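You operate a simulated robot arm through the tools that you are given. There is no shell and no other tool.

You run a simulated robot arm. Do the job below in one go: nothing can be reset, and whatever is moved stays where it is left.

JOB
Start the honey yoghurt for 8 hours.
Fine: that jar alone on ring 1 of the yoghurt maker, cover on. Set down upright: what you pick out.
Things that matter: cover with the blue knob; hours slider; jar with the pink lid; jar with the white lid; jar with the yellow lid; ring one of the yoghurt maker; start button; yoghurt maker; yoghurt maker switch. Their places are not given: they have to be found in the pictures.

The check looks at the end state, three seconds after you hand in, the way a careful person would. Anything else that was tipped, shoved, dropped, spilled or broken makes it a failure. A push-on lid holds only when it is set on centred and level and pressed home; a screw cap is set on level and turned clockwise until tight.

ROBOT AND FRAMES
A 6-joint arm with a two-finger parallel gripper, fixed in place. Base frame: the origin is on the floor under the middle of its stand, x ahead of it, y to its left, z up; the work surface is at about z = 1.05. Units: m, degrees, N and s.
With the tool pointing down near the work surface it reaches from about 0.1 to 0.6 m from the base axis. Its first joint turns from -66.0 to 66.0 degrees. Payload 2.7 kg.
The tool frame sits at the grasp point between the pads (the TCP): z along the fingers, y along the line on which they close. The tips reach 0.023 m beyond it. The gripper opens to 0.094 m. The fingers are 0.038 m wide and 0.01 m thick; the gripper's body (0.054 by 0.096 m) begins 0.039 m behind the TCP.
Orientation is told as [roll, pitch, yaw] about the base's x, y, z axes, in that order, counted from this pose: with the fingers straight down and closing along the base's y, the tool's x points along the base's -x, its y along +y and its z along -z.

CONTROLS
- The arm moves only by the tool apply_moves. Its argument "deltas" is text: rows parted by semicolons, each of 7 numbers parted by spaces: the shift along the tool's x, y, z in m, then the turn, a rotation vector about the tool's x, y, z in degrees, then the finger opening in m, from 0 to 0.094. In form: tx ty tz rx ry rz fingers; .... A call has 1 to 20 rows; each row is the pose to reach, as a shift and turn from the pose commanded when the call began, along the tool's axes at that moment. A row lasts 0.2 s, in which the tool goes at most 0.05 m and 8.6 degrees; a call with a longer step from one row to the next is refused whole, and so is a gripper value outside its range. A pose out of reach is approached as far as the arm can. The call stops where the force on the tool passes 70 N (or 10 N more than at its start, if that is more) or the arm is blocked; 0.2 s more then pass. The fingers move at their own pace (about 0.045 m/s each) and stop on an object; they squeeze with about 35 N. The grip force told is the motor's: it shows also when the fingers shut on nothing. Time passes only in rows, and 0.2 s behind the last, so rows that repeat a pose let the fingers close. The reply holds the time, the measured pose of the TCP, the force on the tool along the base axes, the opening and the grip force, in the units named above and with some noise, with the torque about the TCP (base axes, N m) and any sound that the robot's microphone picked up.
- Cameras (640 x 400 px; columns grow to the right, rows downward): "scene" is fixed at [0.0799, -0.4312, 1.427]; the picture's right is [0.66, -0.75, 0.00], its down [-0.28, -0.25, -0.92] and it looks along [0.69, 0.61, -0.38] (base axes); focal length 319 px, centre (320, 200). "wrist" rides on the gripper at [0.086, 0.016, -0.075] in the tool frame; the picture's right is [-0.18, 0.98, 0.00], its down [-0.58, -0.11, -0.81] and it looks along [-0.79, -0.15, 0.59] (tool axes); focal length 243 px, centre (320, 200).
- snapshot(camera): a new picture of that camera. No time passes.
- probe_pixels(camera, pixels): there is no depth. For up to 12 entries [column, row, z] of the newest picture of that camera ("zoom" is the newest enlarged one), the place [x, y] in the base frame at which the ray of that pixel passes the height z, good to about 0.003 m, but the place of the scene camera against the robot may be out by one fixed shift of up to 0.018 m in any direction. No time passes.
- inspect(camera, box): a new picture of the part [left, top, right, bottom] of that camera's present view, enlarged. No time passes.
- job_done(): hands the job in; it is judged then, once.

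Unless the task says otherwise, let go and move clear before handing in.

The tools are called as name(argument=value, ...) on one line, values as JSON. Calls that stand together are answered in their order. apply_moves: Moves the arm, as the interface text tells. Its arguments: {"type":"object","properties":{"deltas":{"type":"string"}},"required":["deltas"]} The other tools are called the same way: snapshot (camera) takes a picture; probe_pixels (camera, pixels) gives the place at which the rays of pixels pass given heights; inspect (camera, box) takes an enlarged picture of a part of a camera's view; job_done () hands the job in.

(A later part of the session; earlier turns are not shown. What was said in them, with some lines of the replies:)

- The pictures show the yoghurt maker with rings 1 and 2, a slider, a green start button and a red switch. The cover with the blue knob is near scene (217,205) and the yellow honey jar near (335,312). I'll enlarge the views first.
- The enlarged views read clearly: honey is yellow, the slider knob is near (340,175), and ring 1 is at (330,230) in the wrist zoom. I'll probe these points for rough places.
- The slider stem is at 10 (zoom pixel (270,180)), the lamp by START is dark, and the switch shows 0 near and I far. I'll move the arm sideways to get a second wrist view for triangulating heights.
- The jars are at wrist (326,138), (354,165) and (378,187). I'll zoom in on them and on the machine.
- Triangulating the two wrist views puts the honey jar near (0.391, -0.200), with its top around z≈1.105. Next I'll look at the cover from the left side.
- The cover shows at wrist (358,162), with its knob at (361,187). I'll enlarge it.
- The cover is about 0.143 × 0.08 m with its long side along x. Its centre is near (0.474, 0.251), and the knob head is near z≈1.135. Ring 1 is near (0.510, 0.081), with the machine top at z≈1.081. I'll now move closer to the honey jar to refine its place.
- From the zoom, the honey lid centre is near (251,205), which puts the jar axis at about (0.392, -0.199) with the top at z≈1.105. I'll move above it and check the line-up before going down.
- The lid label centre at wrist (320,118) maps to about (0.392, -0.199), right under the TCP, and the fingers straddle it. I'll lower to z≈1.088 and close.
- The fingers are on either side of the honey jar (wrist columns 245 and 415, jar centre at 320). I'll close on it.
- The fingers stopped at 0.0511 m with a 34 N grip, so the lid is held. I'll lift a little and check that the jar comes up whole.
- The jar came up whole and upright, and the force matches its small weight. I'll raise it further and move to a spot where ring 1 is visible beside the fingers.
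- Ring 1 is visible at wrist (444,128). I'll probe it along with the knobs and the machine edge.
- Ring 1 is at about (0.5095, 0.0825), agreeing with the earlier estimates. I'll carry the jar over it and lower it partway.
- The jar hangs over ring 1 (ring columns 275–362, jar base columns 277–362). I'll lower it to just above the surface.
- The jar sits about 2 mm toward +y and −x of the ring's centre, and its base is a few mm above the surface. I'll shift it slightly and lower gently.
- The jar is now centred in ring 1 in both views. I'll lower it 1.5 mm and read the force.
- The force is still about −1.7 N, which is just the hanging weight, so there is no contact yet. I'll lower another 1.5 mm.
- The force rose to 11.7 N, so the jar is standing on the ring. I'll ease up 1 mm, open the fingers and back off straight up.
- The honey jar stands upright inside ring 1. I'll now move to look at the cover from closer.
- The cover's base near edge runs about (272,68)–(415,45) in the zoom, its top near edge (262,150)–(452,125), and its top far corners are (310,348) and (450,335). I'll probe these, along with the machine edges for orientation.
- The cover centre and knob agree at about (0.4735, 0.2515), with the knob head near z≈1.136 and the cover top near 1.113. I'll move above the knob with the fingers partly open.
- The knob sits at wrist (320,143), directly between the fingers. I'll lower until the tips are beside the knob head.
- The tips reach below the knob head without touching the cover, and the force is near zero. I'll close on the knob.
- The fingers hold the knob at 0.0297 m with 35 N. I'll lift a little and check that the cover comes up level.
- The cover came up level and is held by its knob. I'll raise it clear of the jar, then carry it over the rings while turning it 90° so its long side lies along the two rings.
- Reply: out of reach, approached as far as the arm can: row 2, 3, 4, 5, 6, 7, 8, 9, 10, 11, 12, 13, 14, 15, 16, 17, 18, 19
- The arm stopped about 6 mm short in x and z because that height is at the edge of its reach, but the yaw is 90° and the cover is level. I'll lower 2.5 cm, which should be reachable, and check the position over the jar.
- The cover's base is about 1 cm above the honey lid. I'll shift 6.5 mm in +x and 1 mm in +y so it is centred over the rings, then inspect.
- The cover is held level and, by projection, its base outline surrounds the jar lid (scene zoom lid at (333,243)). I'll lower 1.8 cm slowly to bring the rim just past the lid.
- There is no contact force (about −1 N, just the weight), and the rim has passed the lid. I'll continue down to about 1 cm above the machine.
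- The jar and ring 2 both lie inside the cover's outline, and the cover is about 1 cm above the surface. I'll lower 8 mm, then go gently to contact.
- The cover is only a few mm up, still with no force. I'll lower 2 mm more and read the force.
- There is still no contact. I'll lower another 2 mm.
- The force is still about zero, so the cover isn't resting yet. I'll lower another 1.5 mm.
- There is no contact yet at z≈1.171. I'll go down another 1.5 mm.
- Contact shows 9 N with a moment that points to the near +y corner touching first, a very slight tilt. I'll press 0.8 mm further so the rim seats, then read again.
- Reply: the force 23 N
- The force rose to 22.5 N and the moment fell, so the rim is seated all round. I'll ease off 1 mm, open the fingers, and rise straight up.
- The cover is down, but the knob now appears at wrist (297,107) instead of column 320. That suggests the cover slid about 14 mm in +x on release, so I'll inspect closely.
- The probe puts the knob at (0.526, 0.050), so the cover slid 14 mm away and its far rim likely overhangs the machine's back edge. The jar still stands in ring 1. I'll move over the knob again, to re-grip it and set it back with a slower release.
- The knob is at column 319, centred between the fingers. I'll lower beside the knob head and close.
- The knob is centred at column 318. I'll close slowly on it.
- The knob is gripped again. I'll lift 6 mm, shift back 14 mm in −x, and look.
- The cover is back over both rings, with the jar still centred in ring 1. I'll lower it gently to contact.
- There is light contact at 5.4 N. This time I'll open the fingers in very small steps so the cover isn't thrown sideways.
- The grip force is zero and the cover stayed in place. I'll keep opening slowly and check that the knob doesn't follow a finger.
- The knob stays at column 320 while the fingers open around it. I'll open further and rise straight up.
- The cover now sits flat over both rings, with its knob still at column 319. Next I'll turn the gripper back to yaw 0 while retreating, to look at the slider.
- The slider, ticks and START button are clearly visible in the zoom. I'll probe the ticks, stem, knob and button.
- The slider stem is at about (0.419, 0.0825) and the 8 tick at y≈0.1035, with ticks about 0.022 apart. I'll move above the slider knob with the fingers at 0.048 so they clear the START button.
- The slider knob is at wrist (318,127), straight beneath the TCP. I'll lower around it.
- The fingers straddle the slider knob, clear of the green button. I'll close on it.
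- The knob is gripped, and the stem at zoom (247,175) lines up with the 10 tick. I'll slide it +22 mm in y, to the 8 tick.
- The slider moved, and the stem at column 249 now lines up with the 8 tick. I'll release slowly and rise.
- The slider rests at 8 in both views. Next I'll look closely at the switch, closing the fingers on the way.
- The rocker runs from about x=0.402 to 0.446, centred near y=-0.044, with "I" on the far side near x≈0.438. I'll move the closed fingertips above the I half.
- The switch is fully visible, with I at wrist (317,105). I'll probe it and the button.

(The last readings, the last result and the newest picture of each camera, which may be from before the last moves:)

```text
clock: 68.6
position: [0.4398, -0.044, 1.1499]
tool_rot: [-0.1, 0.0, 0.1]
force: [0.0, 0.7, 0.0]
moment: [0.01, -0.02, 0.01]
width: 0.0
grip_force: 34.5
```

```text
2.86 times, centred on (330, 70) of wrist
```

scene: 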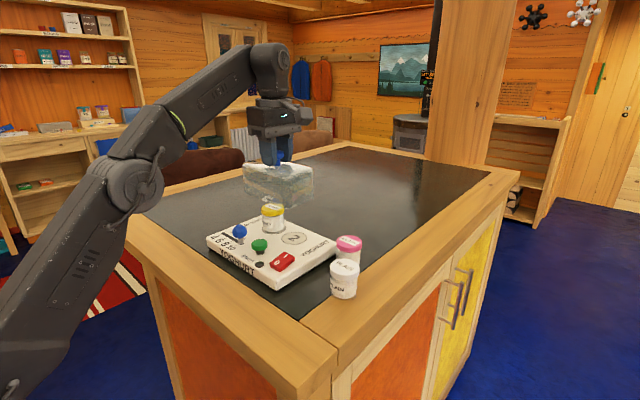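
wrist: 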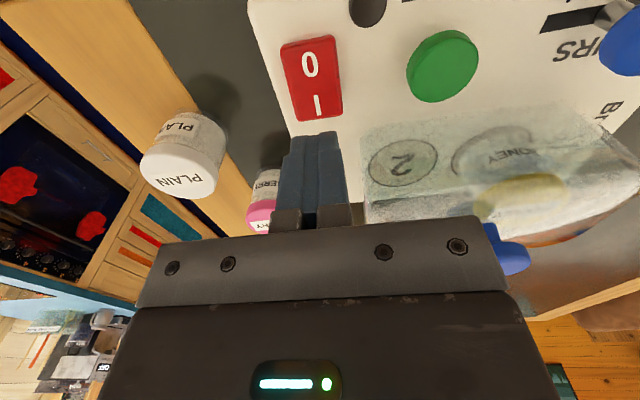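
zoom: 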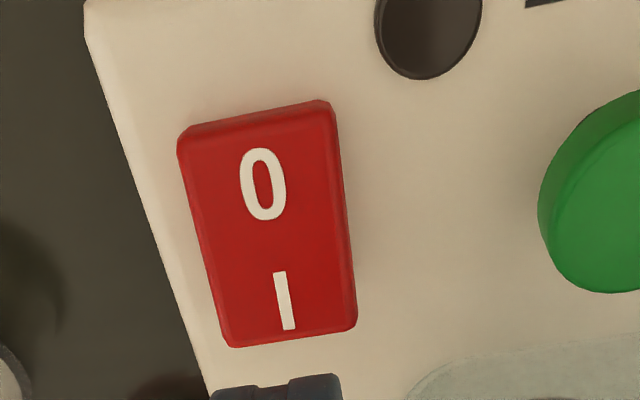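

The I mark is near (0.437, -0.045). I'll lower the closed fingertips to just above it, then press in small steps.

apply_moves(deltas="0.001 -0.001 0.012 0 0 0 0; 0.002 -0.001 0.024 0 0 0 0; 0.002 -0.001 0.027 0 0 0 0; 0.002 -0.001 0.029 0 0 0 0; 0.002 -0.001 0.029 0 0 0 0")

inspect(camera="scene", box=[230, 200, 330, 290])

```text
clock: 69.8
position: [0.4389, -0.0464, 1.1211]
tool_rot: [-0.1, 0.0, 0.1]
force: [-0.5, 0.0, 0.1]
moment: [-0.03, 0.02, 0.0]
width: 0.0001
grip_force: 35.0
```

```text
4.44 times, centred on (280, 245) of scene
```

zoom: 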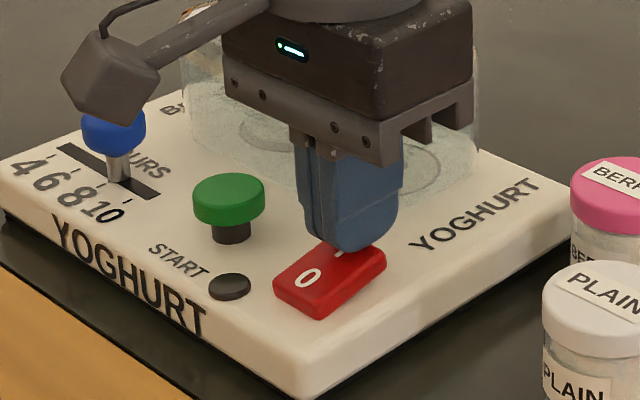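

The tips are just above the I mark with no contact. I'll press down in small steps.

apply_moves(deltas="0 0 0.001 0 0 0 0; 0 0 0.002 0 0 0 0; 0 0 0.003 0 0 0 0; 0 0 0.004 0 0 0 0")

inspect(camera="scene", box=[230, 200, 330, 290])

```text
clock: 70.8
position: [0.4376, -0.0456, 1.1178]
tool_rot: [-0.1, -0.2, 0.1]
force: [4.1, -0.9, 2.6]
moment: [0.0, -0.07, -0.04]
width: 0.0002
grip_force: 34.9
```

```text
4.44 times, centred on (280, 245) of scene
```

zoom: 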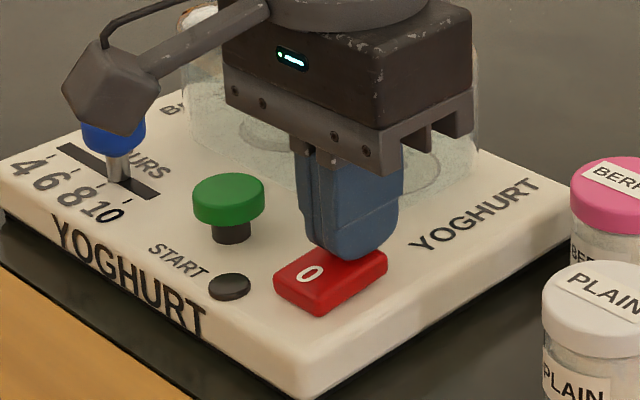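

Contact has begun (force 2.6 N up, 4 N sideways) and the rocker is starting to turn. I'll keep pressing.

apply_moves(deltas="0 0 0.001 0 0 0 0; 0 0 0.002 0 0 0 0; 0 0 0.003 0 0 0 0; 0 0 0.003 0 0 0 0")

inspect(camera="scene", box=[230, 200, 330, 290])

```text
clock: 71.8
position: [0.4379, -0.0465, 1.1155]
tool_rot: [0.0, -0.2, 0.2]
force: [-10.4, 4.2, 23.7]
moment: [0.12, 0.63, -0.03]
width: 0.0001
grip_force: 35.1
```

```text
4.44 times, centred on (280, 245) of scene
```

zoom: 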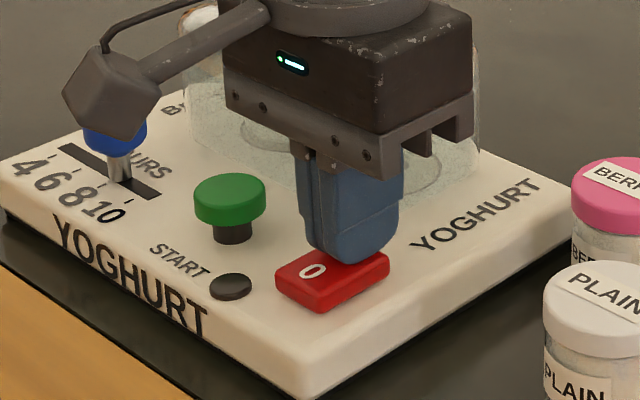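

The force reached 24 N, so the rocker is likely bottomed. I'll lift off straight up and look at the switch state.

apply_moves(deltas="0 0 -0.003 0 0 0 0; 0 0 -0.012 0 0 0 0; 0 0 -0.035 0 0 0 0; 0 0 -0.035 0 0 0 0")

inspect(camera="wrist", box=[250, 0, 410, 140])

inspect(camera="scene", box=[230, 200, 330, 290])

```text
clock: 72.8
position: [0.4385, -0.0458, 1.1498]
tool_rot: [-0.1, 0.0, 0.1]
force: [0.4, 0.8, -0.6]
moment: [0.02, 0.02, -0.01]
width: 0.0
grip_force: 35.3
```

```text
2.86 times, centred on (330, 70) of wrist
```

zoom: 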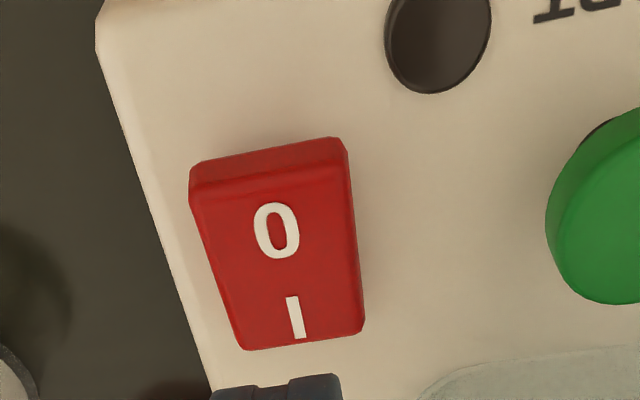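

```text
4.44 times, centred on (280, 245) of scene
```

zoom: 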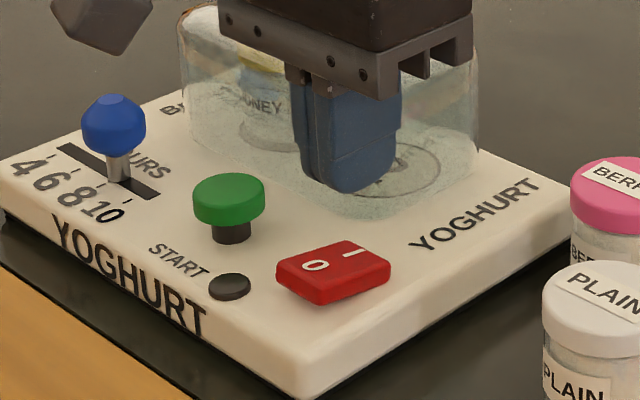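

The rocker has flipped: the I side is down and the 0 side is raised. The lamp is still dark until started, and the machine has not moved. Next I'll move above the green START button.

apply_moves(deltas="0.006 0.022 0 0 0 0 0; 0.012 0.045 0 0 0 0 0; 0.0175 0.067 0 0 0 0 0; 0.0175 0.067 0.008 0 0 0 0; 0.0175 0.067 0.015 0 0 0 0; 0.0175 0.067 0.015 0 0 0 0")

snapshot(camera="wrist")

inspect(camera="scene", box=[220, 200, 320, 290])

```text
clock: 74.2
position: [0.4205, 0.0215, 1.1343]
tool_rot: [-0.1, -0.1, 0.1]
force: [0.3, 0.0, 0.4]
moment: [-0.02, -0.01, -0.02]
width: 0.0
grip_force: 35.1
```

```text
taken
```

wrist: 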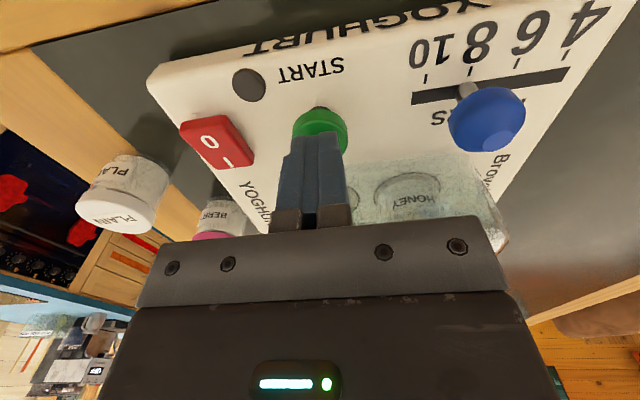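

```text
4.44 times, centred on (270, 245) of scene
```

zoom: 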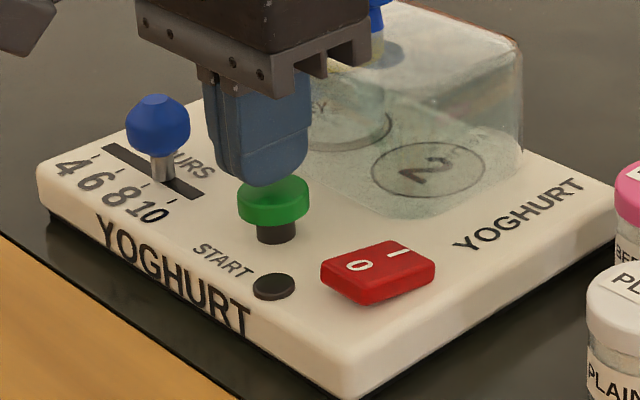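

The fingertips are centred above the green button. I'll press down in small steps and watch the force.

apply_moves(deltas="0 0 0.002 0 0 0 0; 0 0 0.004 0 0 0 0; 0 0 0.006 0 0 0 0; 0 0 0.008 0 0 0 0; 0 0 0.009 0 0 0 0")

inspect(camera="scene", box=[220, 200, 320, 290])

```text
clock: 75.4
position: [0.421, 0.0227, 1.126]
tool_rot: [-0.1, -0.1, 0.1]
force: [0.9, -0.3, 1.5]
moment: [0.0, -0.01, -0.01]
width: 0.0
grip_force: 35.5
```

```text
4.44 times, centred on (270, 245) of scene
```

zoom: 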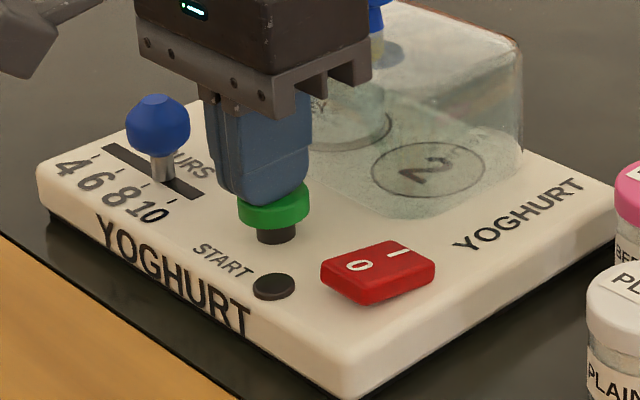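

The tips are at the button top (about 1.5 N). I'll press further in 1 mm steps.

apply_moves(deltas="0 0 0.001 0 0 0 0; 0 0 0.002 0 0 0 0; 0 0 0.003 0 0 0 0; 0 0 0.004 0 0 0 0; 0 0 0.004 0 0 0 0")

inspect(camera="scene", box=[220, 200, 320, 290])

```text
clock: 76.6
position: [0.4209, 0.0213, 1.1217]
tool_rot: [-0.1, 0.0, 0.1]
force: [-0.7, 0.8, 1.9]
moment: [0.03, 0.04, -0.02]
width: 0.0
grip_force: 34.5
```

```text
4.44 times, centred on (270, 245) of scene
```

zoom: 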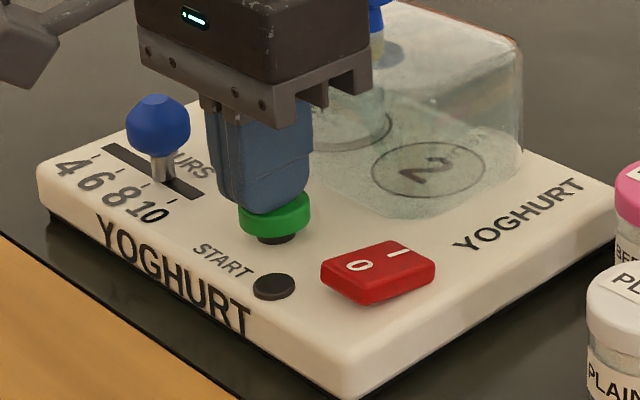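

The button is going down against a light spring (1.9 N), but the lamp is still dark. I'll press further.

apply_moves(deltas="0 0 0.001 0 0 0 0; 0 0 0.002 0 0 0 0; 0 0 0.003 0 0 0 0; 0 0 0.003 0 0 0 0")

inspect(camera="scene", box=[220, 200, 320, 290])

```text
clock: 77.6
position: [0.4206, 0.0216, 1.1182]
tool_rot: [-0.1, -0.1, 0.1]
force: [-1.2, 0.7, 2.8]
moment: [0.04, 0.06, -0.01]
width: 0.0001
grip_force: 34.7
```

```text
4.44 times, centred on (270, 245) of scene
```

zoom: 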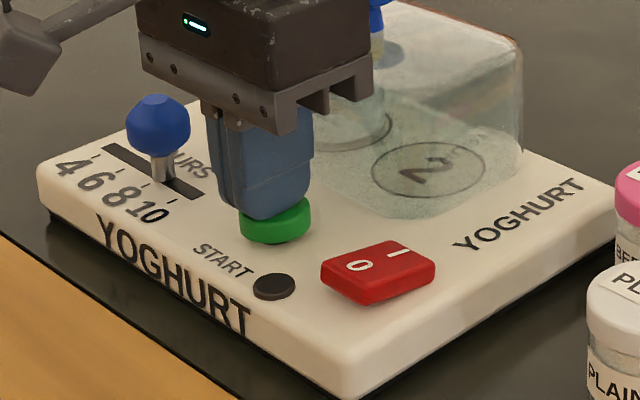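

The cap is nearly at the surface (2.8 N). I'll press 2–3 mm more, to the stop.

apply_moves(deltas="0 0 0.001 0 0 0 0; 0 0 0.002 0 0 0 0; 0 0 0.003 0 0 0 0; 0 0 0.003 0 0 0 0")

inspect(camera="scene", box=[220, 200, 320, 290])

inspect(camera="wrist", box=[160, 20, 560, 230])

```text
clock: 78.6
position: [0.4207, 0.0213, 1.1154]
tool_rot: [-0.1, -0.1, 0.1]
force: [1.3, -0.4, 3.6]
moment: [-0.02, 0.0, 0.03]
width: 0.0001
grip_force: 34.7
heard: click
```

```text
4.44 times, centred on (270, 245) of scene
```

zoom: 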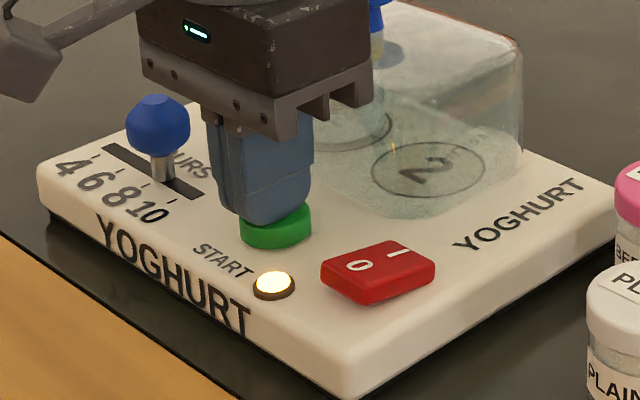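

```text
1.60 times, centred on (360, 125) of wrist
```

zoom: 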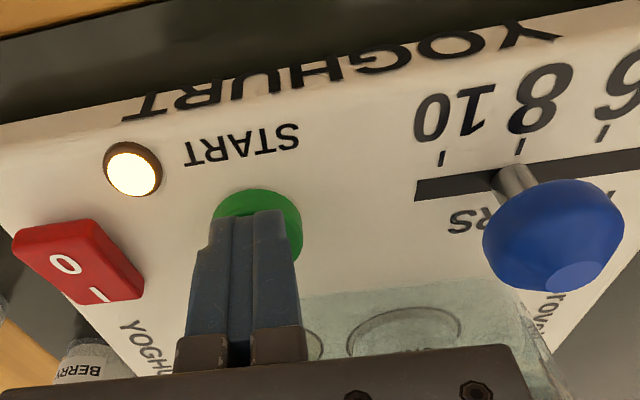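

A click was heard and the lamp is lit, so the machine has started. I'll retreat straight up and take final pictures.

apply_moves(deltas="0 0 -0.005 0 0 0 0; 0 0 -0.015 0 0 0 0; 0 0 -0.04 0 0 0 0; 0.03 0 -0.075 0 0 0 0; 0.07 0 -0.1 0 0 0 0; 0.11 0 -0.12 0 0 0 0.02; 0.14 0 -0.14 0 0 0 0.02; 0.14 0 -0.14 0 0 0 0.02")

snapshot(camera="wrist")

inspect(camera="wrist", box=[220, 40, 480, 210])

inspect(camera="scene", box=[195, 180, 375, 300])

```text
clock: 80.4
position: [0.2802, 0.0214, 1.2542]
tool_rot: [0.0, 0.1, 0.0]
force: [-0.1, 0.2, -0.4]
moment: [-0.04, 0.01, -0.02]
width: 0.0201
grip_force: 0.0
```

```text
taken
```

wrist: 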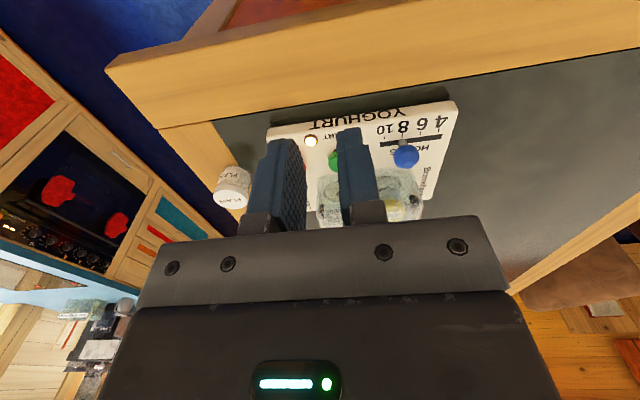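

```text
2.35 times, centred on (350, 125) of wrist
```

zoom: 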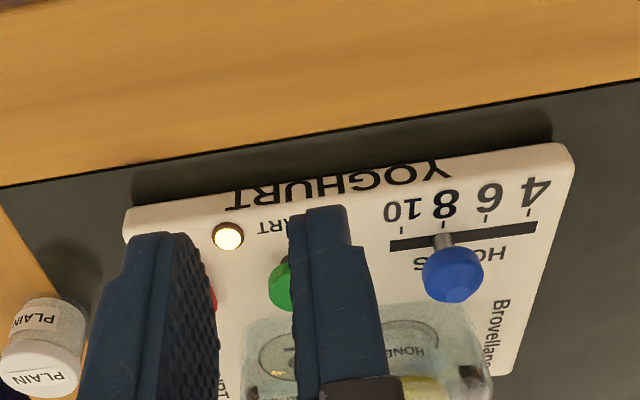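

```text
3.33 times, centred on (285, 240) of scene
```

zoom: 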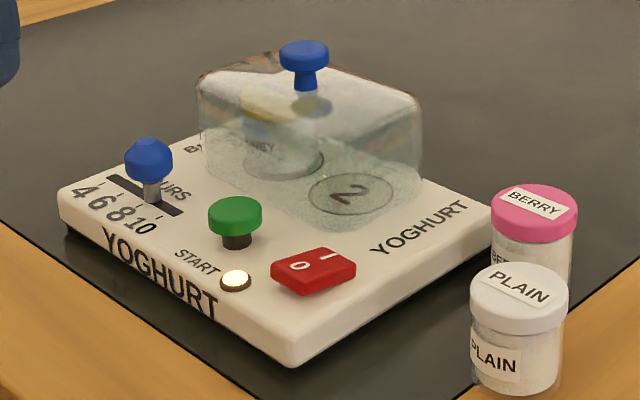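

Everything looks in place. I'll do one last close check of the cover, jar and slider before handing in.

inspect(camera="scene", box=[240, 185, 330, 250])

inspect(camera="scene", box=[205, 215, 275, 275])

inspect(camera="wrist", box=[360, 100, 460, 220])

```text
6.15 times, centred on (285, 218) of scene
```

zoom: 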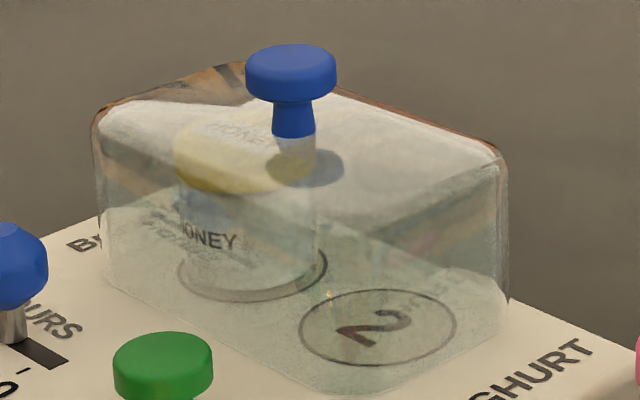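

```text
6.67 times, centred on (240, 245) of scene
```

zoom: 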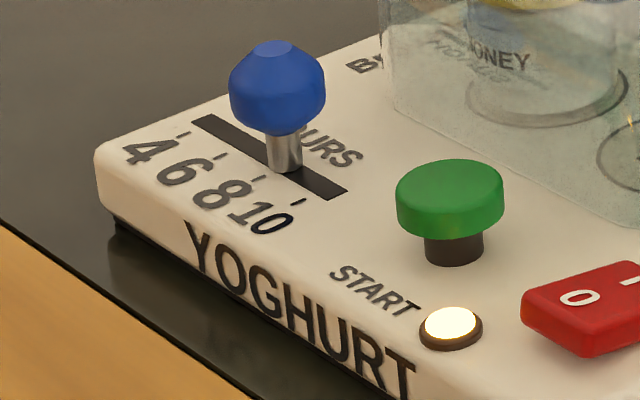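

```text
3.33 times, centred on (410, 160) of wrist
```

zoom: 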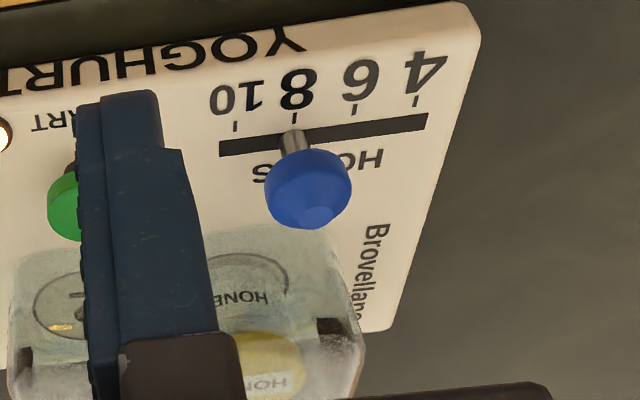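

The final pictures show:
- **Jar:** the honey jar stands upright alone in ring 1.
- **Cover:** it sits flat over both rings.
- **Slider:** the stem is on the 8 tick.
- **Switch and lamp:** the switch is on I and the lamp is lit.
- **Other jars:** plain and berry are untouched, and the arm is clear.

I'm handing in.

job_done()

```text
The job is handed in.
```

The honey yoghurt is started for 8 hours, and I've handed the job in. I haven't seen the check's result.

- **Jar:** the honey jar stands upright, alone on ring 1, within about 1–2 mm of the ring's centre.
- **Cover:** it sits level over both rings. On the first release it slid about 14 mm toward the back, so I lifted it and set it down again. The jar stayed in its ring.
- **Controls:** the slider is on 8 and the switch is on I. Pressing START gave a click and the lamp lit.
- **Everything else:** the plain and berry jars were not touched. The gripper is empty and clear of the machine.
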